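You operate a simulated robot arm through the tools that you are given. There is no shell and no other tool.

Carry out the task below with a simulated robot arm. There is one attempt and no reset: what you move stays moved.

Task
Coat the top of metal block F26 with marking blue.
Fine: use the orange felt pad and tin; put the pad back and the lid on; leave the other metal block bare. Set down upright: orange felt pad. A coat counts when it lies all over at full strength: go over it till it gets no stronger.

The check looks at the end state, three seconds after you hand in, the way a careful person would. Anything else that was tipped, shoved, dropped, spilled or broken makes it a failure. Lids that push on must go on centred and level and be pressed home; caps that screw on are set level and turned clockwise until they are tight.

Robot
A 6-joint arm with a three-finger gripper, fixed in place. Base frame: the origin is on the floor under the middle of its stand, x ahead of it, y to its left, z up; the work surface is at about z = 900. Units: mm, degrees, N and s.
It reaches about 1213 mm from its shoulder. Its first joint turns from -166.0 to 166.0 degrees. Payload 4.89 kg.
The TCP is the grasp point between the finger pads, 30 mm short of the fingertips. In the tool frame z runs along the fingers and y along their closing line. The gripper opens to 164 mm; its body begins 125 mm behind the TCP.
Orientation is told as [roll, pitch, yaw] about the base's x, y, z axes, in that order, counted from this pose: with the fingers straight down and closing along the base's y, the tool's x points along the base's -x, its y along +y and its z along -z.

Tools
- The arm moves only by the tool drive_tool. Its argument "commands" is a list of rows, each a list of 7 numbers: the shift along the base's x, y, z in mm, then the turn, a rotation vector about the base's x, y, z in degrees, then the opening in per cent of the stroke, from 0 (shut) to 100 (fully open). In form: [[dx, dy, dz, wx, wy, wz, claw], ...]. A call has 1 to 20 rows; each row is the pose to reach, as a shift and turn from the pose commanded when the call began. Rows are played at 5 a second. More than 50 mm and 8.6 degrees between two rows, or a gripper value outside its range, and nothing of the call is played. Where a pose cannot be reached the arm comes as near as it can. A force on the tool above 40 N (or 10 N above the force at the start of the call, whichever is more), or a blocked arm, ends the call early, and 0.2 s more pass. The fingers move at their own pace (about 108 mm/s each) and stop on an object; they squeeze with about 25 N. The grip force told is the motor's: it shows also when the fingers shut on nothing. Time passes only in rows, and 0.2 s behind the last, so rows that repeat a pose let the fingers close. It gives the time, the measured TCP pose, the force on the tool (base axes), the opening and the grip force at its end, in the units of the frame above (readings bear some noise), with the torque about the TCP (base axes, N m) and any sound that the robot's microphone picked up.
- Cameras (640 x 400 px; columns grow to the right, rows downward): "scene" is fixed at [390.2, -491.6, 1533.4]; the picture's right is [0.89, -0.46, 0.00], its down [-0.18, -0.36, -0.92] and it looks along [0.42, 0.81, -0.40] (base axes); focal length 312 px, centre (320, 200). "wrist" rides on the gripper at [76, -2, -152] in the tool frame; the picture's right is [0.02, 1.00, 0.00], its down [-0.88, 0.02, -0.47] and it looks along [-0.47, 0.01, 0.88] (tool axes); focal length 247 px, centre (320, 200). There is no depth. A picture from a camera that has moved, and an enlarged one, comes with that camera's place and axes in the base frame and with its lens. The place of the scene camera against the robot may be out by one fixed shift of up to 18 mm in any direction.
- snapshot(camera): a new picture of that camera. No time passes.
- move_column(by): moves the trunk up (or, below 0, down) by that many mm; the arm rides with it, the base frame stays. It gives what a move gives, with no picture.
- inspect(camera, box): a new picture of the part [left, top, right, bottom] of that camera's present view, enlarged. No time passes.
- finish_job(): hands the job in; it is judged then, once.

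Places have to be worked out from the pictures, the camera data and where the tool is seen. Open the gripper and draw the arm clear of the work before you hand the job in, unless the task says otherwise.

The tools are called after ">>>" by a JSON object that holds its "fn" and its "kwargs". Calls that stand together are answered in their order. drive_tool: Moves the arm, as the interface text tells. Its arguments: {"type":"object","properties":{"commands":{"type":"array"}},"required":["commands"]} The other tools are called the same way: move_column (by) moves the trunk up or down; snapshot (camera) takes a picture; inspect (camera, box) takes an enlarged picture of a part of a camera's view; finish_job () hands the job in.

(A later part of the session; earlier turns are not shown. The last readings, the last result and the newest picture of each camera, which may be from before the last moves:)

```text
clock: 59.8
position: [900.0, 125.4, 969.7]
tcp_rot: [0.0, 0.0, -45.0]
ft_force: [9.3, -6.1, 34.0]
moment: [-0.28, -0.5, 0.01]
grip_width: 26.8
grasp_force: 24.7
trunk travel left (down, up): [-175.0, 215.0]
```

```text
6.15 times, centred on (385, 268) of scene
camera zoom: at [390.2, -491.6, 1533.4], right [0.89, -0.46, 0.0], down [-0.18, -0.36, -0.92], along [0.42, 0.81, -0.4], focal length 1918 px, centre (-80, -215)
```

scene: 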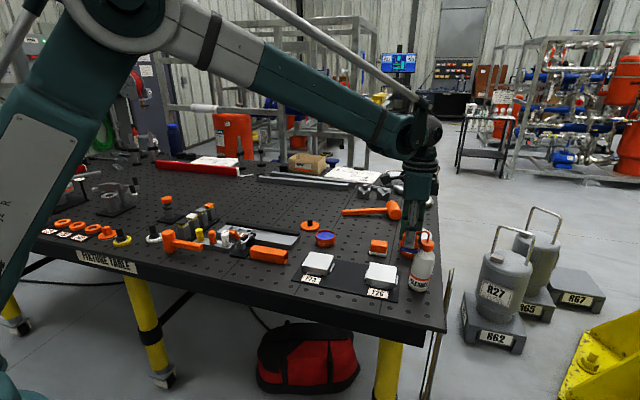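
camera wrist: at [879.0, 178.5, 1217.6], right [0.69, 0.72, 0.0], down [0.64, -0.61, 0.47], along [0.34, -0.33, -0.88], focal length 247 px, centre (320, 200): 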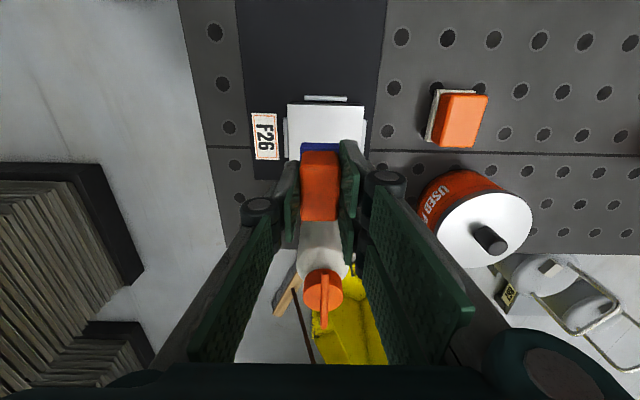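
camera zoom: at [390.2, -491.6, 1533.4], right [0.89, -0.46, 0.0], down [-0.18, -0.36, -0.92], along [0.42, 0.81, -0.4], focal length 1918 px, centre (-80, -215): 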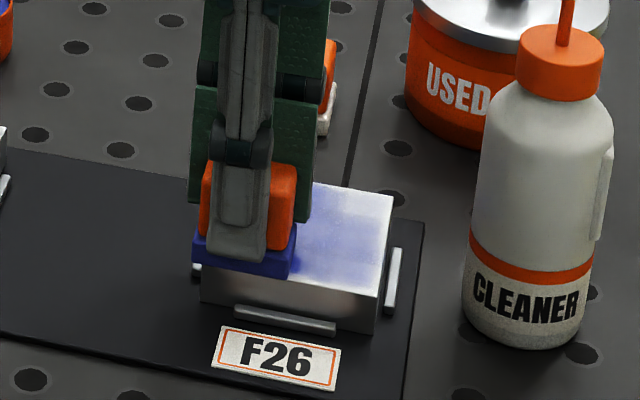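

The press is harder at this end (34 N) than the other, so I'll slope the path about 1 mm. I wipe a raster over the next two lanes.

>>> {"fn": "drive_tool", "kwargs": {"commands": [[5, 5, 0.7, 0, 0, 0, 0], [10.6, 10.6, 1.0, 0, 0, 0, 0], [15.1, 6.1, 0.9, 0, 0, 0, 0], [19.7, 1.6, 0.75, 0, 0, 0, 0], [24.2, -3, 0.6, 0, 0, 0, 0], [28.7, -7.5, 0.5, 0, 0, 0, 0], [33.2, -12, 0.4, 0, 0, 0, 0], [37.8, -16.5, 0.25, 0, 0, 0, 0], [42.3, -21.1, 0.1, 0, 0, 0, 0], [46.7, -25.5, 0, 0, 0, 0, 0], [52, -20.2, 0, 0, 0, 0, 0], [57.3, -14.9, 0, 0, 0, 0, 0], [52.9, -10.5, 0.1, 0, 0, 0, 0], [48.4, -5.9, 0.25, 0, 0, 0, 0], [43.8, -1.4, 0.4, 0, 0, 0, 0], [39.3, 3.1, 0.5, 0, 0, 0, 0], [34.8, 7.6, 0.6, 0, 0, 0, 0], [30.3, 12.2, 0.75, 0, 0, 0, 0], [25.7, 16.7, 0.9, 0, 0, 0, 0], [21.2, 21.2, 1.0, 0, 0, 0, 0]]}}

>>> {"fn": "inspect", "kwargs": {"camera": "scene", "box": [350, 235, 420, 300]}}

>>> {"fn": "inspect", "kwargs": {"camera": "wrist", "box": [220, 60, 420, 220]}}

```text
clock: 64.0
position: [922.7, 147.2, 970.2]
tcp_rot: [0.1, 0.0, -44.8]
ft_force: [1.8, -1.6, 13.3]
moment: [-0.05, -0.2, -0.01]
grip_width: 26.9
grasp_force: 25.0
trunk travel left (down, up): [-175.0, 215.0]
```

```text
6.15 times, centred on (385, 268) of scene
camera zoom: at [390.2, -491.6, 1533.4], right [0.89, -0.46, 0.0], down [-0.18, -0.36, -0.92], along [0.42, 0.81, -0.4], focal length 1918 px, centre (-80, -215)
```

zoom: 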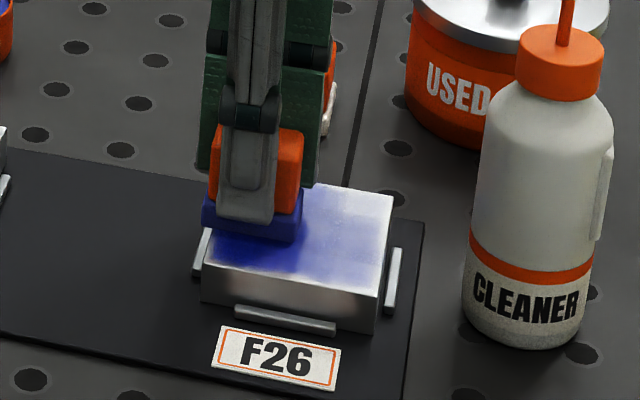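

```text
2.50 times, centred on (320, 140) of wrist
camera zoom: at [866.8, 200.1, 1123.0], right [0.69, 0.72, 0.0], down [0.64, -0.61, 0.47], along [0.34, -0.33, -0.88], focal length 617 px, centre (320, 350)
```

zoom: 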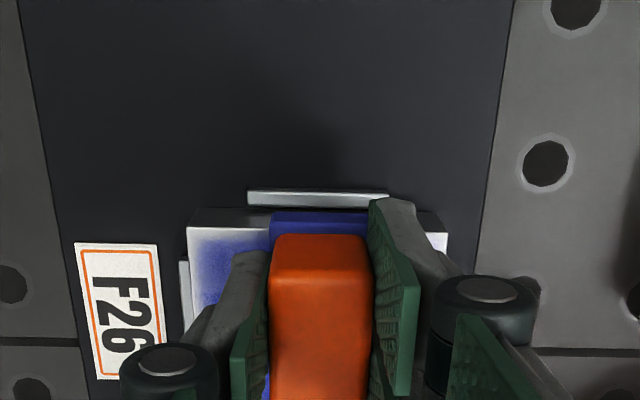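

Force is even now (13 N) and the pad is still well charged. I repeat the raster over the remaining two lanes with slightly more press.

>>> {"fn": "drive_tool", "kwargs": {"commands": [[5, 5, -0.4, 0, 0, 0, 0], [10.6, 10.6, -0.4, 0, 0, 0, 0], [15.1, 6.1, -0.5, 0, 0, 0, 0], [19.7, 1.6, -0.65, 0, 0, 0, 0], [24.2, -3, -0.8, 0, 0, 0, 0], [28.7, -7.5, -0.9, 0, 0, 0, 0], [33.2, -12, -1.0, 0, 0, 0, 0], [37.8, -16.5, -1.15, 0, 0, 0, 0], [42.3, -21.1, -1.3, 0, 0, 0, 0], [46.7, -25.5, -1.4, 0, 0, 0, 0], [52, -20.2, -1.4, 0, 0, 0, 0], [57.3, -14.9, -1.4, 0, 0, 0, 0], [52.9, -10.5, -1.3, 0, 0, 0, 0], [48.4, -5.9, -1.15, 0, 0, 0, 0], [43.8, -1.4, -1.0, 0, 0, 0, 0], [39.3, 3.1, -0.9, 0, 0, 0, 0], [34.8, 7.6, -0.8, 0, 0, 0, 0], [30.3, 12.2, -0.65, 0, 0, 0, 0], [25.7, 16.7, -0.5, 0, 0, 0, 0], [21.2, 21.2, -0.4, 0, 0, 0, 0]]}}

>>> {"fn": "inspect", "kwargs": {"camera": "scene", "box": [350, 235, 420, 300]}}

>>> {"fn": "inspect", "kwargs": {"camera": "wrist", "box": [220, 60, 420, 220]}}

```text
clock: 68.2
position: [944.0, 168.2, 971.2]
tcp_rot: [0.1, 0.1, -45.0]
ft_force: [5.5, -6.8, 28.1]
moment: [-0.37, -0.35, 0.04]
grip_width: 27.1
grasp_force: 25.2
trunk travel left (down, up): [-175.0, 215.0]
```

```text
6.15 times, centred on (385, 268) of scene
camera zoom: at [390.2, -491.6, 1533.4], right [0.89, -0.46, 0.0], down [-0.18, -0.36, -0.92], along [0.42, 0.81, -0.4], focal length 1918 px, centre (-80, -215)
```

zoom: 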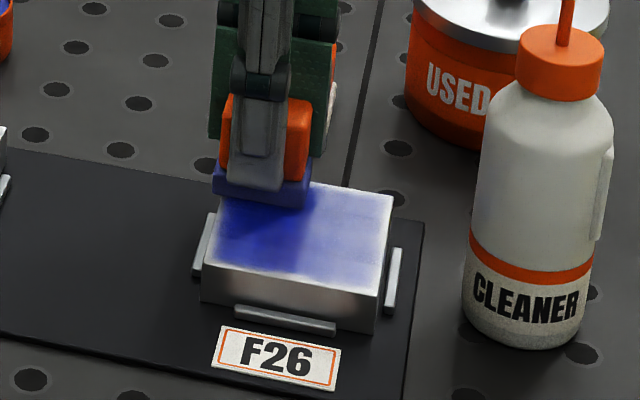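

```text
2.50 times, centred on (320, 140) of wrist
camera zoom: at [887.9, 220.6, 1122.8], right [0.69, 0.72, 0.0], down [0.64, -0.61, 0.47], along [0.34, -0.33, -0.88], focal length 617 px, centre (320, 350)
```

zoom: 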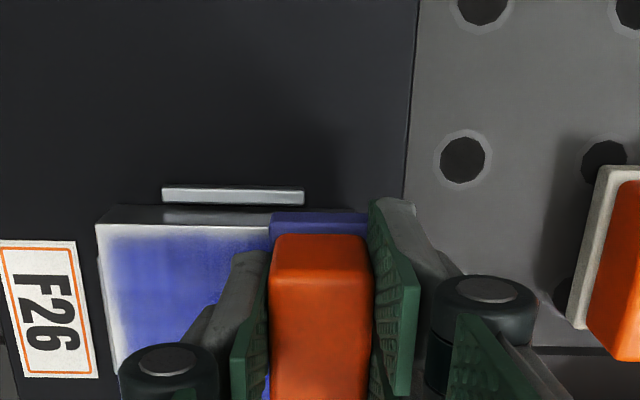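

The coat is spreading; edges are still thin and the pad is fading again. I recharge: lift, cross to the tin and lower.

>>> {"fn": "drive_tool", "kwargs": {"commands": [[0, 0, 5, 0, 0, 0, 0], [0, 0, 25, 0, 0, 0, 0], [0, 0, 55, 0, 0, 0, 0], [-10, 40, 65, 0, 0, 0, 0], [-20, 82, 65, 0, 0, 0, 0], [-30, 124, 65, 0, 0, 0, 0], [-40, 166, 65, 0, 0, 0, 0], [-51, 208, 50, 0, 0, 0, 0], [-59.5, 236, 38, 0, 0, 0, 0], [-59.5, 236, 28, 0, 0, 0, 0], [-59.5, 236, 28, 0, 0, 0, 0]]}}

>>> {"fn": "inspect", "kwargs": {"camera": "wrist", "box": [270, 95, 370, 225]}}

>>> {"fn": "inspect", "kwargs": {"camera": "scene", "box": [360, 255, 405, 300]}}

```text
clock: 70.6
position: [885.1, 404.5, 997.9]
tcp_rot: [-0.1, 0.0, -45.0]
ft_force: [-0.1, 0.2, -0.5]
moment: [-0.03, 0.01, -0.02]
grip_width: 27.1
grasp_force: 25.1
trunk travel left (down, up): [-175.0, 215.0]
```

```text
3.08 times, centred on (320, 160) of wrist
camera zoom: at [828.9, 456.5, 1149.6], right [0.69, 0.72, 0.0], down [0.64, -0.61, 0.47], along [0.34, -0.33, -0.88], focal length 760 px, centre (320, 323)
```

zoom: 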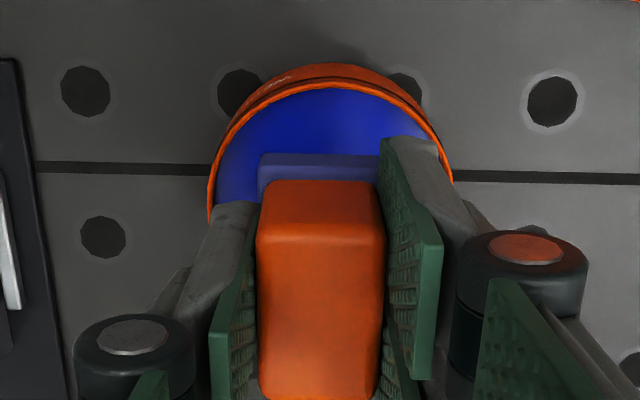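

```text
8.89 times, centred on (382, 278) of scene
camera zoom: at [390.2, -491.6, 1533.4], right [0.89, -0.46, 0.0], down [-0.18, -0.36, -0.92], along [0.42, 0.81, -0.4], focal length 2770 px, centre (-236, -489)
```

zoom: 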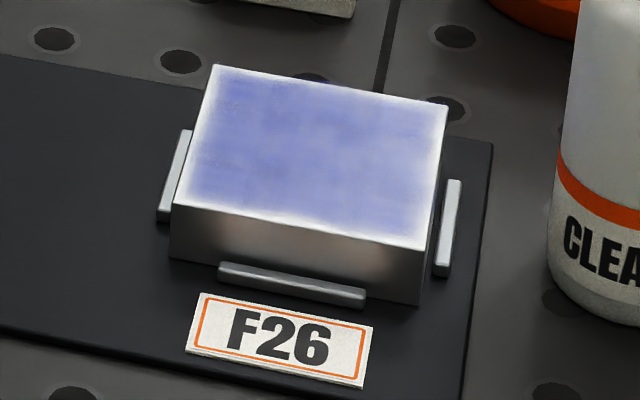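

The whole top now carries a light coat with pale borders. The pad looks about 3 mm off-centre in the tin, so I shift (+1, +3) and dip again.

>>> {"fn": "drive_tool", "kwargs": {"commands": [[1, 3, 0, 0, 0, 0, 0], [1, 3, -10, 0, 0, 0, 0], [1, 3, -18, 0, 0, 0, 0], [1, 3, -22, 0, 0, 0, 0], [1, 3, -24, 0, 0, 0, 0], [1, 3, -25, 0, 0, 0, 0], [1, 3, -26, 0, 0, 0, 0], [1, 3, -27, 0, 0, 0, 0], [1, 3, -28, 0, 0, 0, 0]]}}

>>> {"fn": "inspect", "kwargs": {"camera": "scene", "box": [310, 205, 350, 240]}}

```text
clock: 72.6
position: [885.4, 407.6, 970.0]
tcp_rot: [0.0, 0.0, -44.9]
ft_force: [2.1, 3.8, 11.0]
moment: [0.18, -0.13, -0.01]
grip_width: 27.0
grasp_force: 25.4
trunk travel left (down, up): [-175.0, 215.0]
```

```text
11.43 times, centred on (330, 222) of scene
camera zoom: at [390.2, -491.6, 1533.4], right [0.89, -0.46, 0.0], down [-0.18, -0.36, -0.92], along [0.42, 0.81, -0.4], focal length 3562 px, centre (206, -57)
```

zoom: 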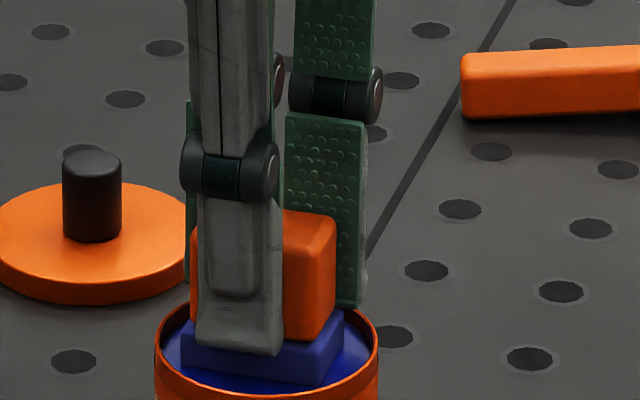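

Contact at 11 N and the felt darkens; I press 0.7 mm more and hold for a second to soak it fully.

>>> {"fn": "drive_tool", "kwargs": {"commands": [[0, 0, -0.7, 0, 0, 0, 0], [0, 0, -0.7, 0, 0, 0, 0], [0, 0, -0.7, 0, 0, 0, 0], [0, 0, -0.7, 0, 0, 0, 0], [0, 0, -0.7, 0, 0, 0, 0]]}}

>>> {"fn": "inspect", "kwargs": {"camera": "scene", "box": [310, 205, 350, 240]}}

```text
clock: 73.8
position: [884.4, 407.0, 970.4]
tcp_rot: [0.1, 0.0, -45.0]
ft_force: [8.7, 6.5, 38.0]
moment: [0.24, -0.36, 0.04]
grip_width: 27.3
grasp_force: 25.4
trunk travel left (down, up): [-175.0, 215.0]
```

```text
11.43 times, centred on (330, 222) of scene
camera zoom: at [390.2, -491.6, 1533.4], right [0.89, -0.46, 0.0], down [-0.18, -0.36, -0.92], along [0.42, 0.81, -0.4], focal length 3562 px, centre (206, -57)
```

zoom: 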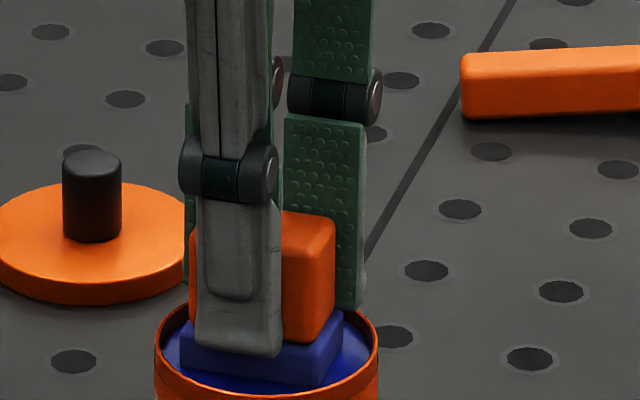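

The felt is fully dark. I lift out and carry it to F26's near-left corner, to work the pale borders this time.

>>> {"fn": "drive_tool", "kwargs": {"commands": [[0, 0, 4, 0, 0, 0, 0], [0, 0, 20, 0, 0, 0, 0], [0, 0, 50, 0, 0, 0, 0], [2, -30, 75, 0, 0, 0, 0], [4, -75, 75, 0, 0, 0, 0], [6, -120, 75, 0, 0, 0, 0], [8, -165, 75, 0, 0, 0, 0], [10, -210, 75, 0, 0, 0, 0], [11, -250, 75, 0, 0, 0, 0], [11, -281, 65, 0, 0, 0, 0], [11, -281, 30, 0, 0, 0, 0], [11, -281, 12, 0, 0, 0, 0], [11, -281, 12, 0, 0, 0, 0]]}}

>>> {"fn": "inspect", "kwargs": {"camera": "scene", "box": [350, 235, 420, 300]}}

>>> {"fn": "inspect", "kwargs": {"camera": "wrist", "box": [220, 60, 420, 220]}}

```text
clock: 76.6
position: [896.1, 126.9, 981.3]
tcp_rot: [0.0, -0.1, -44.9]
ft_force: [-0.1, 0.4, -1.0]
moment: [0.0, 0.04, 0.01]
grip_width: 27.4
grasp_force: 25.0
trunk travel left (down, up): [-175.0, 215.0]
```

```text
6.15 times, centred on (385, 268) of scene
camera zoom: at [390.2, -491.6, 1533.4], right [0.89, -0.46, 0.0], down [-0.18, -0.36, -0.92], along [0.42, 0.81, -0.4], focal length 1918 px, centre (-80, -215)
```

zoom: 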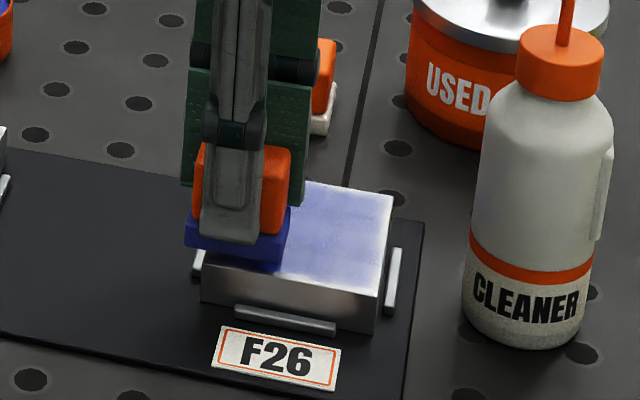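

```text
2.50 times, centred on (320, 140) of wrist
camera zoom: at [841.4, 179.1, 1133.8], right [0.69, 0.72, 0.0], down [0.64, -0.61, 0.47], along [0.34, -0.33, -0.88], focal length 617 px, centre (320, 350)
```

zoom: 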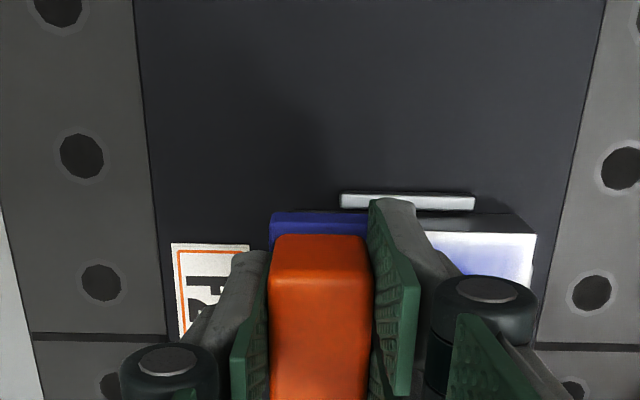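

I lower onto the corner in fine steps.

>>> {"fn": "drive_tool", "kwargs": {"commands": [[0, 0, -5, 0, 0, 0, 0], [0, 0, -9, 0, 0, 0, 0], [0, 0, -10.5, 0, 0, 0, 0], [0, 0, -11.2, 0, 0, 0, 0], [0, 0, -11.8, 0, 0, 0, 0]]}}

```text
clock: 77.8
position: [895.3, 125.3, 971.0]
tcp_rot: [0.1, -0.1, -45.0]
ft_force: [6.1, 0.0, 25.2]
moment: [-0.03, -0.42, 0.04]
grip_width: 27.4
grasp_force: 25.2
trunk travel left (down, up): [-175.0, 215.0]
```

25 N at this corner. I wipe along the near border lane toward the bottle end, sloping the path about 1 mm, and stop short of the nozzle.

>>> {"fn": "drive_tool", "kwargs": {"commands": [[3.4, -3.4, -0.1, 0, 0, 0, 0], [6.8, -6.8, -0.2, 0, 0, 0, 0], [10.2, -10.2, -0.3, 0, 0, 0, 0], [13.6, -13.6, -0.4, 0, 0, 0, 0], [17, -17, -0.5, 0, 0, 0, 0], [20.4, -20.4, -0.6, 0, 0, 0, 0], [23.8, -23.8, -0.7, 0, 0, 0, 0], [27.2, -27.2, -0.8, 0, 0, 0, 0], [30.6, -30.6, -0.9, 0, 0, 0, 0], [34, -34, -1.0, 0, 0, 0, 0], [37.5, -37.5, -1.0, 0, 0, 0, 0], [37.5, -37.5, -1.0, 0, 0, 0, 0]]}}

>>> {"fn": "inspect", "kwargs": {"camera": "scene", "box": [350, 200, 450, 300]}}

>>> {"fn": "snapshot", "kwargs": {"camera": "wrist"}}

```text
clock: 79.2
position: [914.7, 107.8, 971.0]
tcp_rot: [0.0, 0.0, -44.9]
ft_force: [-6.0, 2.2, 27.8]
moment: [0.13, 0.18, 0.05]
grip_width: 27.2
grasp_force: 25.5
trunk travel left (down, up): [-175.0, 215.0]
stopped in row 6: the force on the tool passed its limit at 41 N (the readings are from after the stop); the commanded pose is now the measured one
```

```text
4.00 times, centred on (400, 250) of scene
camera zoom: at [390.2, -491.6, 1533.4], right [0.89, -0.46, 0.0], down [-0.18, -0.36, -0.92], along [0.42, 0.81, -0.4], focal length 1246 px, centre (0, 0)
```

zoom: 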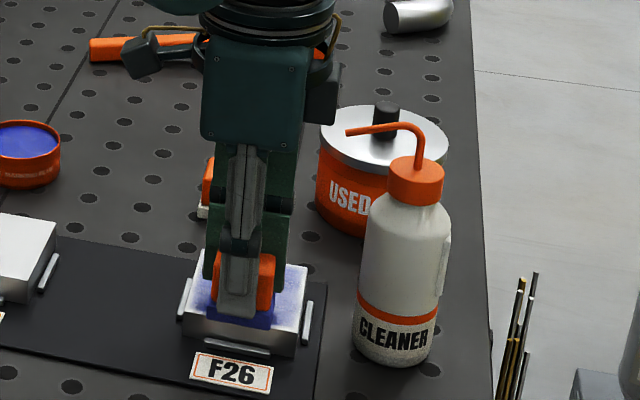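

```text
taken
camera wrist: at [859.8, 159.5, 1122.9], right [0.69, 0.72, 0.0], down [0.64, -0.61, 0.47], along [0.34, -0.33, -0.88], focal length 247 px, centre (320, 200)
```

wrist: 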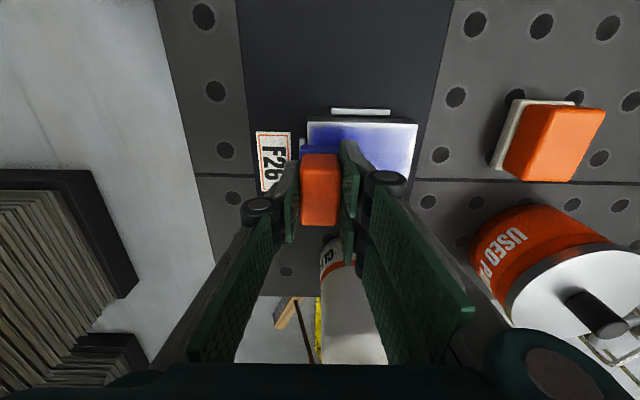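

The press climbed past the limit midway: the contact is stiffer now. I ease 0.5 mm and continue this lane level, in a shorter stroke.

>>> {"fn": "drive_tool", "kwargs": {"commands": [[0, 0, 0.5, 0, 0, 0, 0], [3.4, -3.4, 0.5, 0, 0, 0, 0], [6.8, -6.8, 0.5, 0, 0, 0, 0], [10.2, -10.2, 0.5, 0, 0, 0, 0], [13.6, -13.6, 0.5, 0, 0, 0, 0], [17, -17, 0.5, 0, 0, 0, 0], [19.5, -19.5, 0.5, 0, 0, 0, 0]]}}

```text
clock: 80.8
position: [934.9, 86.7, 970.2]
tcp_rot: [0.0, 0.0, -44.9]
ft_force: [-5.3, 4.1, 22.3]
moment: [0.28, 0.18, 0.03]
grip_width: 27.3
grasp_force: 25.0
trunk travel left (down, up): [-175.0, 215.0]
```

22 N at the far end. Now I wipe across along the bottle-side border, level.

>>> {"fn": "drive_tool", "kwargs": {"commands": [[3.7, 3.7, 0, 0, 0, 0, 0], [7.4, 7.4, 0, 0, 0, 0, 0], [11.1, 11.1, 0, 0, 0, 0, 0], [14.8, 14.8, 0, 0, 0, 0, 0], [18.5, 18.5, 0, 0, 0, 0, 0], [22.2, 22.2, 0, 0, 0, 0, 0], [25.9, 25.9, 0, 0, 0, 0, 0], [29.6, 29.6, 0, 0, 0, 0, 0], [33.3, 33.3, 0, 0, 0, 0, 0], [37, 37, 0, 0, 0, 0, 0], [40.7, 40.7, 0, 0, 0, 0, 0], [44.4, 44.4, 0, 0, 0, 0, 0], [47, 47, 0, 0, 0, 0, 0]]}}

>>> {"fn": "inspect", "kwargs": {"camera": "scene", "box": [350, 200, 450, 300]}}

>>> {"fn": "snapshot", "kwargs": {"camera": "wrist"}}

```text
clock: 83.6
position: [982.4, 134.1, 970.8]
tcp_rot: [0.0, 0.0, -45.0]
ft_force: [-3.2, -3.5, 15.0]
moment: [-0.17, 0.14, -0.01]
grip_width: 27.3
grasp_force: 24.8
trunk travel left (down, up): [-175.0, 215.0]
```

```text
4.00 times, centred on (400, 250) of scene
camera zoom: at [390.2, -491.6, 1533.4], right [0.89, -0.46, 0.0], down [-0.18, -0.36, -0.92], along [0.42, 0.81, -0.4], focal length 1246 px, centre (0, 0)
```

zoom: 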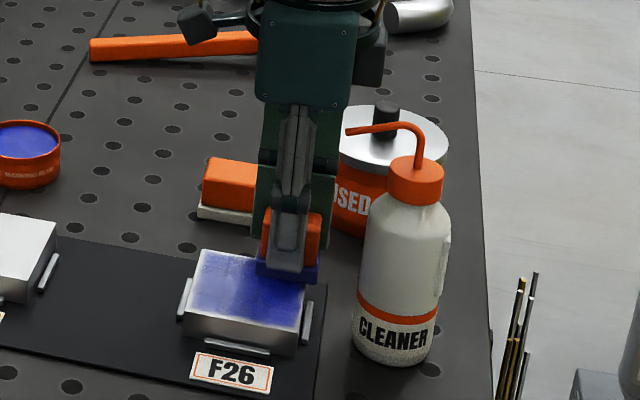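

```text
taken
camera wrist: at [927.5, 187.2, 1123.0], right [0.69, 0.72, 0.0], down [0.64, -0.61, 0.47], along [0.34, -0.33, -0.88], focal length 247 px, centre (320, 200)
```

wrist: 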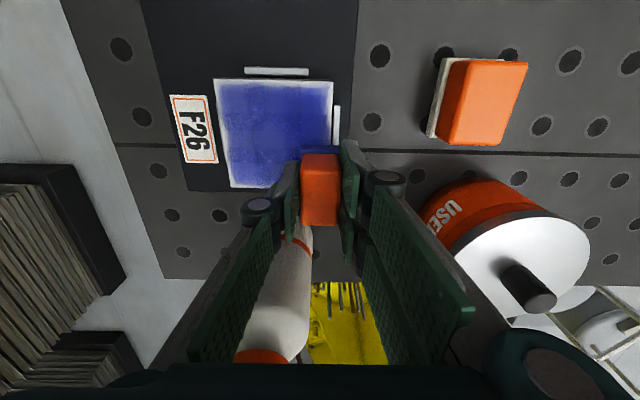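

Bottle untouched, no nozzle contact. I continue along the far border lane back toward the F73 end.

>>> {"fn": "drive_tool", "kwargs": {"commands": [[-3.5, 3.5, 0, 0, 0, 0, 0], [-7, 7, 0, 0, 0, 0, 0], [-10.5, 10.5, 0.1, 0, 0, 0, 0], [-14, 14, 0.2, 0, 0, 0, 0], [-17.5, 17.5, 0.3, 0, 0, 0, 0], [-21, 21, 0.4, 0, 0, 0, 0], [-24.5, 24.5, 0.5, 0, 0, 0, 0], [-28, 28, 0.6, 0, 0, 0, 0], [-31.5, 31.5, 0.6, 0, 0, 0, 0], [-35, 35, 0.7, 0, 0, 0, 0], [-38.2, 38.2, 0.7, 0, 0, 0, 0]]}}

```text
clock: 86.0
position: [946.5, 173.3, 971.2]
tcp_rot: [0.0, -0.2, -44.9]
ft_force: [4.3, -3.6, 15.8]
moment: [-0.22, -0.21, 0.01]
grip_width: 27.4
grasp_force: 25.3
trunk travel left (down, up): [-175.0, 215.0]
```

15.8 N, good. I wipe along the F73-side border back to the first corner.

>>> {"fn": "drive_tool", "kwargs": {"commands": [[-3.7, -3.7, 0, 0, 0, 0, 0], [-7.4, -7.4, 0, 0, 0, 0, 0], [-11.1, -11.1, 0, 0, 0, 0, 0], [-14.8, -14.8, 0, 0, 0, 0, 0], [-18.5, -18.5, 0, 0, 0, 0, 0], [-22.2, -22.2, 0, 0, 0, 0, 0], [-25.9, -25.9, 0, 0, 0, 0, 0], [-29.6, -29.6, 0, 0, 0, 0, 0], [-33.3, -33.3, 0, 0, 0, 0, 0], [-37, -37, 0, 0, 0, 0, 0], [-40.7, -40.7, 0, 0, 0, 0, 0], [-44.4, -44.4, 0, 0, 0, 0, 0], [-47, -47, 0, 0, 0, 0, 0]]}}

>>> {"fn": "inspect", "kwargs": {"camera": "scene", "box": [350, 235, 420, 300]}}

>>> {"fn": "snapshot", "kwargs": {"camera": "wrist"}}

```text
clock: 88.8
position: [897.1, 126.4, 971.0]
tcp_rot: [0.0, 0.0, -44.9]
ft_force: [4.2, 6.1, 22.6]
moment: [0.23, -0.25, 0.07]
grip_width: 27.3
grasp_force: 25.0
trunk travel left (down, up): [-175.0, 215.0]
```

```text
6.15 times, centred on (385, 268) of scene
camera zoom: at [390.2, -491.6, 1533.4], right [0.89, -0.46, 0.0], down [-0.18, -0.36, -0.92], along [0.42, 0.81, -0.4], focal length 1918 px, centre (-80, -215)
```

zoom: 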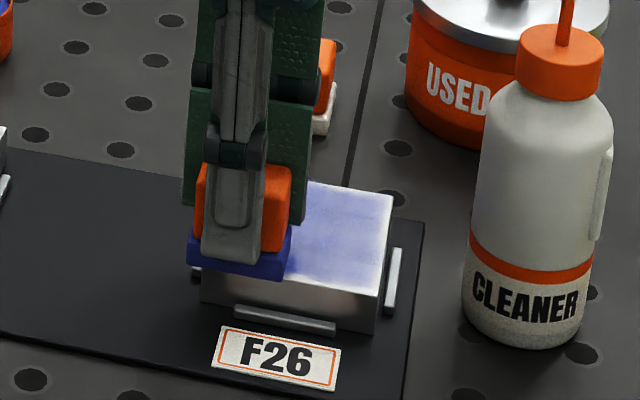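

```text
taken
camera wrist: at [842.1, 177.9, 1122.9], right [0.69, 0.72, 0.0], down [0.64, -0.61, 0.47], along [0.34, -0.33, -0.88], focal length 247 px, centre (320, 200)
```

wrist: 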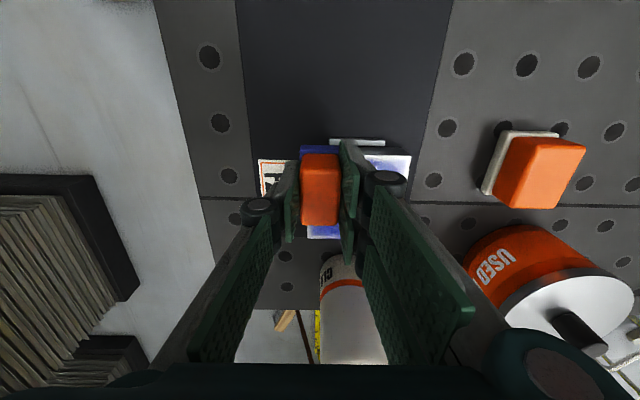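

Pad still charged and press even. I continue with inner lanes as a raster, out and back.

>>> {"fn": "drive_tool", "kwargs": {"commands": [[4.6, 4.6, 0, 0, 0, 0, 0], [9.2, 9.2, 0, 0, 0, 0, 0], [13.4, 5, 0, 0, 0, 0, 0], [17.7, 0.7, 0, 0, 0, 0, 0], [21.9, -3.5, 0, 0, 0, 0, 0], [26.2, -7.8, -0.1, 0, 0, 0, 0], [30.4, -12, -0.2, 0, 0, 0, 0], [34.6, -16.2, -0.3, 0, 0, 0, 0], [38.9, -20.5, -0.3, 0, 0, 0, 0], [43.1, -24.7, -0.4, 0, 0, 0, 0], [47.4, -29, -0.4, 0, 0, 0, 0], [52, -24.4, -0.4, 0, 0, 0, 0], [56.6, -19.8, -0.4, 0, 0, 0, 0], [51.3, -14.5, -0.3, 0, 0, 0, 0], [46, -9.2, -0.3, 0, 0, 0, 0], [40.7, -3.9, -0.2, 0, 0, 0, 0], [35.4, 1.4, -0.1, 0, 0, 0, 0], [30.1, 6.7, 0, 0, 0, 0, 0], [24.8, 12, 0, 0, 0, 0, 0], [18.4, 18.4, 0, 0, 0, 0, 0]]}}

>>> {"fn": "inspect", "kwargs": {"camera": "scene", "box": [350, 235, 420, 300]}}

```text
clock: 93.0
position: [915.6, 145.2, 970.7]
tcp_rot: [0.0, 0.0, -44.9]
ft_force: [1.2, -0.6, 10.5]
moment: [-0.07, -0.16, -0.01]
grip_width: 27.2
grasp_force: 25.0
trunk travel left (down, up): [-175.0, 215.0]
```

```text
6.15 times, centred on (385, 268) of scene
camera zoom: at [390.2, -491.6, 1533.4], right [0.89, -0.46, 0.0], down [-0.18, -0.36, -0.92], along [0.42, 0.81, -0.4], focal length 1918 px, centre (-80, -215)
```

zoom: 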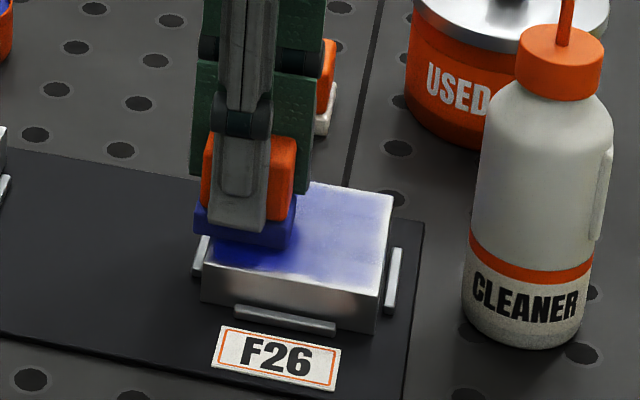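

10.5 N; I press 0.5 mm more and carry on with the next two lanes.

>>> {"fn": "drive_tool", "kwargs": {"commands": [[4.6, 4.6, -0.5, 0, 0, 0, 0], [9.2, 9.2, -0.5, 0, 0, 0, 0], [13.4, 5, -0.5, 0, 0, 0, 0], [17.7, 0.7, -0.6, 0, 0, 0, 0], [21.9, -3.5, -0.7, 0, 0, 0, 0], [26.2, -7.8, -0.8, 0, 0, 0, 0], [30.4, -12, -0.9, 0, 0, 0, 0], [34.6, -16.2, -1.0, 0, 0, 0, 0], [38.9, -20.5, -1.0, 0, 0, 0, 0], [43.1, -24.7, -1.1, 0, 0, 0, 0], [47.4, -29, -1.1, 0, 0, 0, 0], [52, -24.4, -1.1, 0, 0, 0, 0], [56.6, -19.8, -1.1, 0, 0, 0, 0], [51.3, -14.5, -1.0, 0, 0, 0, 0], [46, -9.2, -1.0, 0, 0, 0, 0], [40.7, -3.9, -0.9, 0, 0, 0, 0], [35.4, 1.4, -0.8, 0, 0, 0, 0], [30.1, 6.7, -0.7, 0, 0, 0, 0], [24.8, 12, -0.6, 0, 0, 0, 0], [18.4, 18.4, -0.5, 0, 0, 0, 0]]}}

>>> {"fn": "inspect", "kwargs": {"camera": "scene", "box": [350, 235, 420, 300]}}

>>> {"fn": "snapshot", "kwargs": {"camera": "wrist"}}

```text
clock: 95.7
position: [966.3, 117.7, 971.1]
tcp_rot: [0.0, -0.1, -45.0]
ft_force: [-7.0, -0.7, 29.3]
moment: [0.18, 0.27, -0.01]
grip_width: 27.2
grasp_force: 24.7
trunk travel left (down, up): [-175.0, 215.0]
stopped in row 13: the force on the tool passed its limit at 41 N (the readings are from after the stop); the commanded pose is now the measured one
```

```text
6.15 times, centred on (385, 268) of scene
camera zoom: at [390.2, -491.6, 1533.4], right [0.89, -0.46, 0.0], down [-0.18, -0.36, -0.92], along [0.42, 0.81, -0.4], focal length 1918 px, centre (-80, -215)
```

zoom: 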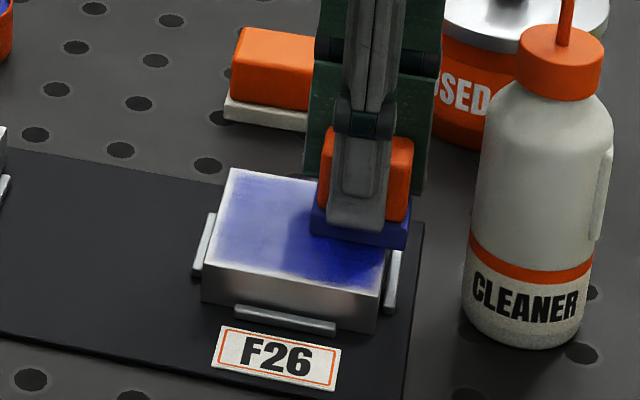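

```text
taken
camera wrist: at [912.1, 170.1, 1122.8], right [0.69, 0.72, 0.0], down [0.64, -0.61, 0.47], along [0.34, -0.33, -0.88], focal length 247 px, centre (320, 200)
```

wrist: 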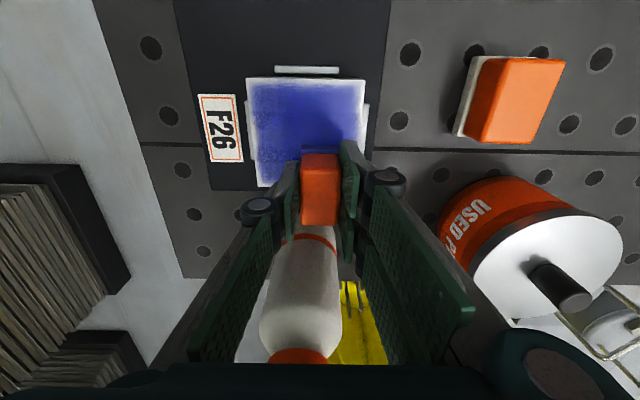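

Limit reached at the bottle end, so level strokes are right now. I ease 0.5 mm and wipe the next lane back, level.

>>> {"fn": "drive_tool", "kwargs": {"commands": [[0, 0, 0.5, 0, 0, 0, 0], [3.2, 3.2, 0.5, 0, 0, 0, 0], [6.4, 6.4, 0.5, 0, 0, 0, 0], [2.9, 9.9, 0.5, 0, 0, 0, 0], [-0.6, 13.4, 0.5, 0, 0, 0, 0], [-4.1, 16.9, 0.5, 0, 0, 0, 0], [-7.6, 20.4, 0.5, 0, 0, 0, 0], [-11.1, 23.9, 0.5, 0, 0, 0, 0], [-14.6, 27.4, 0.5, 0, 0, 0, 0], [-18.1, 30.9, 0.5, 0, 0, 0, 0], [-21.6, 34.4, 0.5, 0, 0, 0, 0], [-25.1, 37.9, 0.5, 0, 0, 0, 0], [-28.6, 41.4, 0.5, 0, 0, 0, 0], [-32.1, 44.9, 0.5, 0, 0, 0, 0]]}}

>>> {"fn": "inspect", "kwargs": {"camera": "scene", "box": [350, 235, 420, 300]}}

```text
clock: 97.7
position: [952.8, 144.2, 972.5]
tcp_rot: [0.0, -0.2, -45.0]
ft_force: [-4.3, -1.7, 19.9]
moment: [0.07, 0.14, 0.02]
grip_width: 27.4
grasp_force: 25.5
trunk travel left (down, up): [-175.0, 215.0]
stopped in row 10: the force on the tool passed its limit at 41 N (the readings are from after the stop); the commanded pose is now the measured one
```

```text
6.15 times, centred on (385, 268) of scene
camera zoom: at [390.2, -491.6, 1533.4], right [0.89, -0.46, 0.0], down [-0.18, -0.36, -0.92], along [0.42, 0.81, -0.4], focal length 1918 px, centre (-80, -215)
```

zoom: 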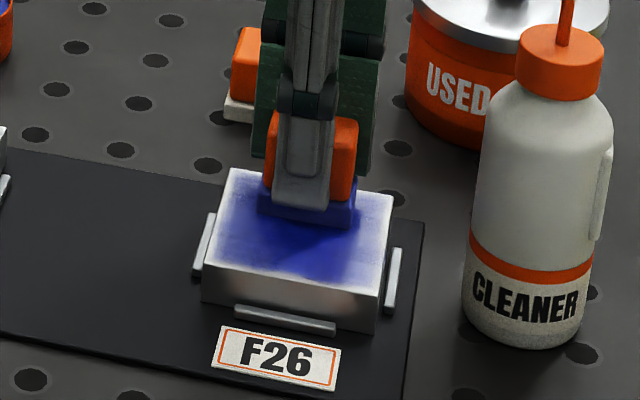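

>>> {"fn": "drive_tool", "kwargs": {"commands": [[0, 0, 0.3, 0, 0, 0, 0], [-3.5, 3.5, 0.3, 0, 0, 0, 0], [-7, 7, 0.3, 0, 0, 0, 0], [-10.5, 10.5, 0.3, 0, 0, 0, 0], [-14, 14, 0.4, 0, 0, 0, 0], [-17.5, 17.5, 0.4, 0, 0, 0, 0], [-20.5, 20.5, 0.5, 0, 0, 0, 0], [-20.5, 20.5, 0.5, 0, 0, 0, 0]]}}

>>> {"fn": "inspect", "kwargs": {"camera": "scene", "box": [350, 235, 420, 300]}}

>>> {"fn": "snapshot", "kwargs": {"camera": "wrist"}}

```text
clock: 99.5
position: [933.7, 165.0, 970.8]
tcp_rot: [0.0, -0.2, -45.0]
ft_force: [3.9, -6.3, 24.2]
moment: [-0.27, -0.28, 0.02]
grip_width: 27.3
grasp_force: 25.0
trunk travel left (down, up): [-175.0, 215.0]
```

```text
6.15 times, centred on (385, 268) of scene
camera zoom: at [390.2, -491.6, 1533.4], right [0.89, -0.46, 0.0], down [-0.18, -0.36, -0.92], along [0.42, 0.81, -0.4], focal length 1918 px, centre (-80, -215)
```

zoom: 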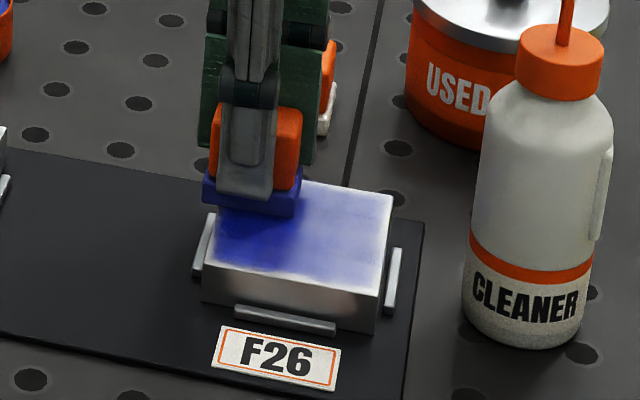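

```text
taken
camera wrist: at [878.6, 217.2, 1122.8], right [0.69, 0.72, 0.0], down [0.64, -0.61, 0.47], along [0.34, -0.33, -0.88], focal length 247 px, centre (320, 200)
```

wrist: 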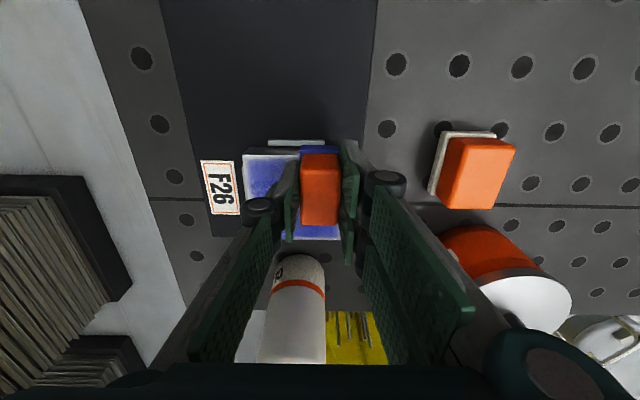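

Time to recharge. I lift, cross to the tin and stop just above it for a check of the coat and of the pad's centring.

>>> {"fn": "drive_tool", "kwargs": {"commands": [[0, 0, 5, 0, 0, 0, 0], [0, 0, 25, 0, 0, 0, 0], [0, 0, 55, 0, 0, 0, 0], [-8, 40, 65, 0, 0, 0, 0], [-16, 82, 65, 0, 0, 0, 0], [-24, 124, 65, 0, 0, 0, 0], [-32, 166, 65, 0, 0, 0, 0], [-41, 208, 50, 0, 0, 0, 0], [-47.5, 242.5, 38, 0, 0, 0, 0], [-47.5, 242.5, 20, 0, 0, 0, 0], [-47.5, 242.5, 20, 0, 0, 0, 0]]}}

>>> {"fn": "inspect", "kwargs": {"camera": "scene", "box": [360, 255, 405, 300]}}

>>> {"fn": "inspect", "kwargs": {"camera": "wrist", "box": [270, 95, 370, 225]}}

```text
clock: 101.9
position: [884.5, 407.4, 990.0]
tcp_rot: [-0.1, -0.1, -45.0]
ft_force: [-0.1, 0.8, -0.8]
moment: [-0.08, -0.01, 0.0]
grip_width: 27.3
grasp_force: 25.2
trunk travel left (down, up): [-175.0, 215.0]
```

```text
8.89 times, centred on (382, 278) of scene
camera zoom: at [390.2, -491.6, 1533.4], right [0.89, -0.46, 0.0], down [-0.18, -0.36, -0.92], along [0.42, 0.81, -0.4], focal length 2770 px, centre (-236, -489)
```

zoom: 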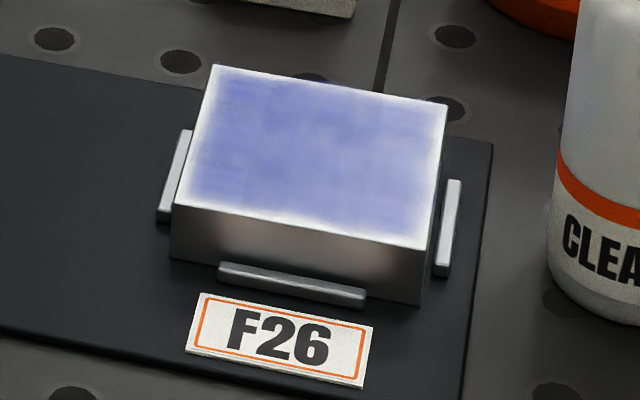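

```text
3.08 times, centred on (320, 160) of wrist
camera zoom: at [829.7, 460.8, 1142.9], right [0.69, 0.72, 0.0], down [0.64, -0.61, 0.47], along [0.34, -0.33, -0.88], focal length 760 px, centre (320, 323)
```

zoom: 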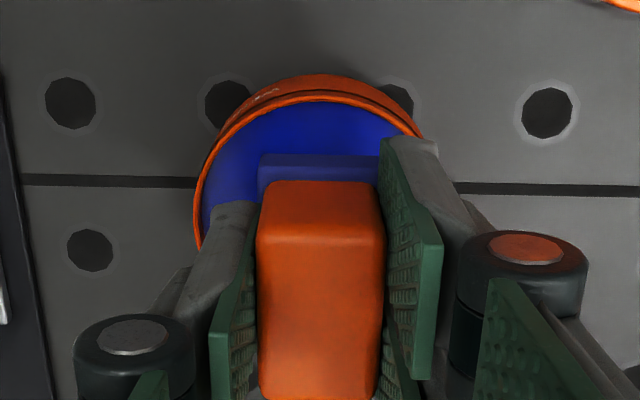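

The centre is building and the borders still need work. The pad is centred over the tin now; I dip again with fine final steps.

>>> {"fn": "drive_tool", "kwargs": {"commands": [[0, 0, -8, 0, 0, 0, 0], [0, 0, -14, 0, 0, 0, 0], [0, 0, -17, 0, 0, 0, 0], [0, 0, -18, 0, 0, 0, 0], [0, 0, -18.7, 0, 0, 0, 0], [0, 0, -19.3, 0, 0, 0, 0]]}}

```text
clock: 103.3
position: [886.6, 408.6, 970.7]
tcp_rot: [-0.2, -0.1, -45.0]
ft_force: [-2.0, 0.2, 6.5]
moment: [0.09, 0.07, 0.07]
grip_width: 27.3
grasp_force: 24.6
trunk travel left (down, up): [-175.0, 215.0]
```

Light contact at 6.5 N; I press 0.5 mm more and hold so the felt charges fully.

>>> {"fn": "drive_tool", "kwargs": {"commands": [[0, 0, -0.3, 0, 0, 0, 0], [0, 0, -0.6, 0, 0, 0, 0], [0, 0, -0.6, 0, 0, 0, 0], [0, 0, -0.6, 0, 0, 0, 0], [0, 0, -0.6, 0, 0, 0, 0]]}}

>>> {"fn": "inspect", "kwargs": {"camera": "scene", "box": [310, 205, 350, 240]}}

```text
clock: 104.5
position: [885.0, 407.2, 971.0]
tcp_rot: [0.0, -0.1, -44.9]
ft_force: [4.8, 4.5, 24.9]
moment: [0.24, -0.19, 0.04]
grip_width: 27.5
grasp_force: 25.1
trunk travel left (down, up): [-175.0, 215.0]
```

```text
11.43 times, centred on (330, 222) of scene
camera zoom: at [390.2, -491.6, 1533.4], right [0.89, -0.46, 0.0], down [-0.18, -0.36, -0.92], along [0.42, 0.81, -0.4], focal length 3562 px, centre (206, -57)
```

zoom: 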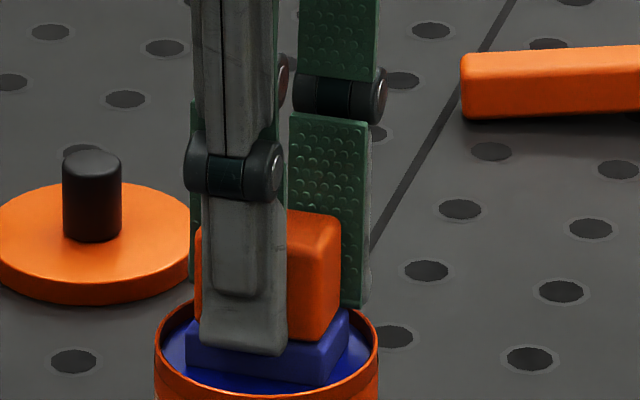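

Charged (25 N). I lift out and return to F26's near-left corner, slightly further out, to strengthen the borders first.

>>> {"fn": "drive_tool", "kwargs": {"commands": [[0, 0, 4, 0, 0, 0, 0], [0, 0, 20, 0, 0, 0, 0], [0, 0, 50, 0, 0, 0, 0], [2, -30, 75, 0, 0, 0, 0], [3, -75, 75, 0, 0, 0, 0], [4, -120, 75, 0, 0, 0, 0], [5, -165, 75, 0, 0, 0, 0], [7, -210, 75, 0, 0, 0, 0], [8, -250, 75, 0, 0, 0, 0], [8.3, -282, 65, 0, 0, 0, 0], [8.3, -282, 30, 0, 0, 0, 0], [8.3, -282, 8, 0, 0, 0, 0], [8.3, -282, 4, 0, 0, 0, 0], [8.3, -282, 2, 0, 0, 0, 0], [8.3, -282, 1.2, 0, 0, 0, 0]]}}

```text
clock: 107.7
position: [894.6, 126.5, 969.6]
tcp_rot: [-0.1, -0.1, -45.0]
ft_force: [-0.6, 0.1, 6.2]
moment: [0.04, 0.02, -0.01]
grip_width: 27.5
grasp_force: 24.8
trunk travel left (down, up): [-175.0, 215.0]
```

Contact at 6 N. I press 0.5 mm and wipe slowly along the near border.

>>> {"fn": "drive_tool", "kwargs": {"commands": [[0, 0, -0.5, 0, 0, 0, 0], [3.3, -3.3, -0.5, 0, 0, 0, 0], [6.6, -6.6, -0.5, 0, 0, 0, 0], [9.9, -9.9, -0.5, 0, 0, 0, 0], [13.2, -13.2, -0.5, 0, 0, 0, 0], [16.5, -16.5, -0.5, 0, 0, 0, 0], [19.8, -19.8, -0.5, 0, 0, 0, 0], [23.1, -23.1, -0.5, 0, 0, 0, 0], [26.4, -26.4, -0.5, 0, 0, 0, 0], [29.7, -29.7, -0.5, 0, 0, 0, 0], [33, -33, -0.5, 0, 0, 0, 0], [36.3, -36.3, -0.5, 0, 0, 0, 0], [39, -39, -0.5, 0, 0, 0, 0]]}}

>>> {"fn": "inspect", "kwargs": {"camera": "wrist", "box": [200, 40, 440, 240]}}

```text
clock: 110.5
position: [932.1, 85.2, 970.8]
tcp_rot: [0.1, -0.2, -45.1]
ft_force: [-4.9, 3.9, 17.6]
moment: [0.2, 0.18, 0.01]
grip_width: 27.2
grasp_force: 25.1
trunk travel left (down, up): [-175.0, 215.0]
```

```text
2.00 times, centred on (320, 140) of wrist
camera zoom: at [877.9, 139.4, 1123.0], right [0.69, 0.72, 0.0], down [0.64, -0.61, 0.47], along [0.34, -0.33, -0.88], focal length 494 px, centre (320, 320)
```

zoom: 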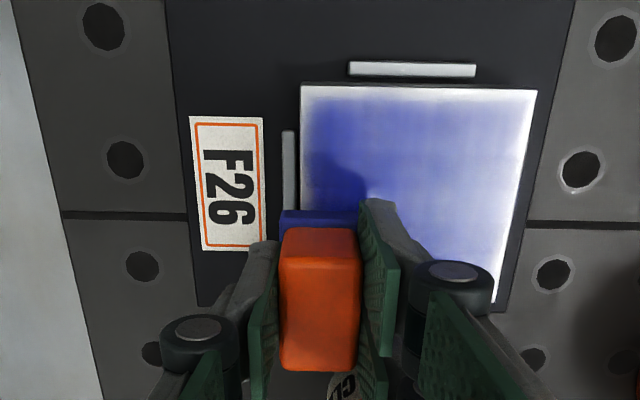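

The near border is now clearly stronger, right to its edge. I continue around: across along the bottle-side border.

>>> {"fn": "drive_tool", "kwargs": {"commands": [[3.5, 3.5, 0, 0, 0, 0, 0], [7, 7, 0, 0, 0, 0, 0], [10.5, 10.5, 0, 0, 0, 0, 0], [14, 14, 0, 0, 0, 0, 0], [17.5, 17.5, 0, 0, 0, 0, 0], [21, 21, 0, 0, 0, 0, 0], [24.5, 24.5, 0, 0, 0, 0, 0], [28, 28, 0, 0, 0, 0, 0], [31.5, 31.5, 0, 0, 0, 0, 0], [35, 35, 0, 0, 0, 0, 0], [38.5, 38.5, 0, 0, 0, 0, 0], [42, 42, 0, 0, 0, 0, 0], [45.5, 45.5, 0, 0, 0, 0, 0], [49.5, 49.5, 0, 0, 0, 0, 0]]}}

>>> {"fn": "inspect", "kwargs": {"camera": "wrist", "box": [180, 40, 420, 240]}}

>>> {"fn": "inspect", "kwargs": {"camera": "scene", "box": [350, 200, 450, 300]}}

```text
clock: 113.5
position: [984.5, 136.4, 971.8]
tcp_rot: [-0.1, 0.0, -45.0]
ft_force: [-1.1, -1.7, 5.4]
moment: [-0.06, 0.06, -0.03]
grip_width: 27.2
grasp_force: 25.2
trunk travel left (down, up): [-175.0, 215.0]
```

```text
2.00 times, centred on (300, 140) of wrist
camera zoom: at [928.5, 188.9, 1123.2], right [0.69, 0.72, 0.0], down [0.64, -0.61, 0.47], along [0.34, -0.33, -0.88], focal length 494 px, centre (360, 320)
```

zoom: 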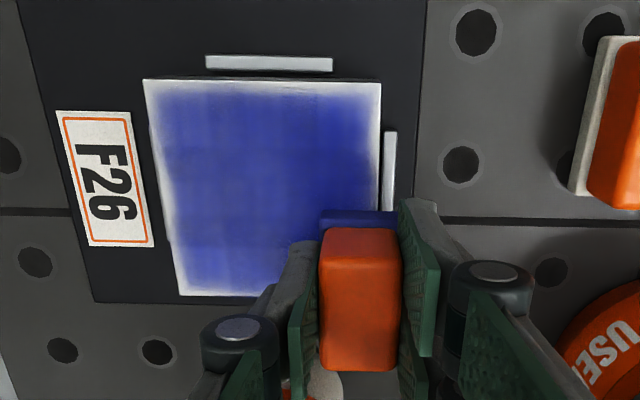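

```text
4.00 times, centred on (400, 250) of scene
camera zoom: at [390.2, -491.6, 1533.4], right [0.89, -0.46, 0.0], down [-0.18, -0.36, -0.92], along [0.42, 0.81, -0.4], focal length 1246 px, centre (0, 0)
```

zoom: 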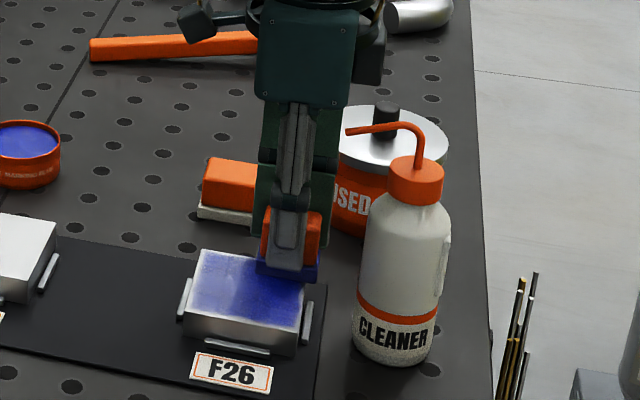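

Interior is deepening, with a thin pale rim left. Force fell to 5 N here, so I press 0.5 mm more and wipe the far border back toward F73's side.

>>> {"fn": "drive_tool", "kwargs": {"commands": [[0, 0, -0.5, 0, 0, 0, 0], [-3.3, 3.3, -0.5, 0, 0, 0, 0], [-6.6, 6.6, -0.5, 0, 0, 0, 0], [-9.9, 9.9, -0.4, 0, 0, 0, 0], [-13.2, 13.2, -0.4, 0, 0, 0, 0], [-16.5, 16.5, -0.3, 0, 0, 0, 0], [-19.8, 19.8, -0.3, 0, 0, 0, 0], [-23.1, 23.1, -0.2, 0, 0, 0, 0], [-26.4, 26.4, -0.2, 0, 0, 0, 0], [-29.7, 29.7, -0.1, 0, 0, 0, 0], [-33, 33, -0.1, 0, 0, 0, 0], [-36.3, 36.3, 0, 0, 0, 0, 0], [-39, 39, 0, 0, 0, 0, 0]]}}

```text
clock: 116.3
position: [943.7, 174.3, 970.8]
tcp_rot: [0.0, -0.1, -45.0]
ft_force: [3.6, -3.5, 15.7]
moment: [-0.2, -0.22, 0.01]
grip_width: 27.1
grasp_force: 25.5
trunk travel left (down, up): [-175.0, 215.0]
```

Good (15.7 N). Now along the F73-side border back toward the label side.

>>> {"fn": "drive_tool", "kwargs": {"commands": [[-3.5, -3.5, -0.1, 0, 0, 0, 0], [-7, -7, -0.1, 0, 0, 0, 0], [-10.5, -10.5, -0.1, 0, 0, 0, 0], [-14, -14, -0.1, 0, 0, 0, 0], [-17.5, -17.5, -0.1, 0, 0, 0, 0], [-21, -21, -0.1, 0, 0, 0, 0], [-24.5, -24.5, -0.1, 0, 0, 0, 0], [-28, -28, -0.1, 0, 0, 0, 0], [-31.5, -31.5, 0, 0, 0, 0, 0], [-35, -35, 0, 0, 0, 0, 0], [-38.5, -38.5, 0, 0, 0, 0, 0], [-42, -42, 0, 0, 0, 0, 0], [-45.5, -45.5, 0, 0, 0, 0, 0], [-49.5, -49.5, 0, 0, 0, 0, 0]]}}

>>> {"fn": "inspect", "kwargs": {"camera": "scene", "box": [350, 235, 420, 300]}}

```text
clock: 119.3
position: [895.3, 125.6, 971.9]
tcp_rot: [-0.1, -0.2, -44.9]
ft_force: [1.2, 2.5, 8.9]
moment: [0.09, -0.13, 0.01]
grip_width: 27.2
grasp_force: 25.0
trunk travel left (down, up): [-175.0, 215.0]
```

```text
6.15 times, centred on (385, 268) of scene
camera zoom: at [390.2, -491.6, 1533.4], right [0.89, -0.46, 0.0], down [-0.18, -0.36, -0.92], along [0.42, 0.81, -0.4], focal length 1918 px, centre (-80, -215)
```

zoom: 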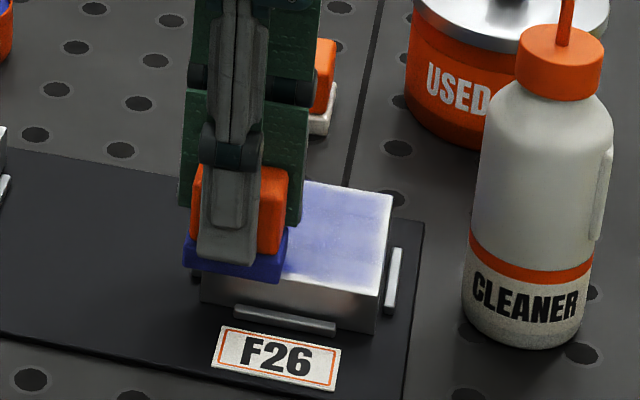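

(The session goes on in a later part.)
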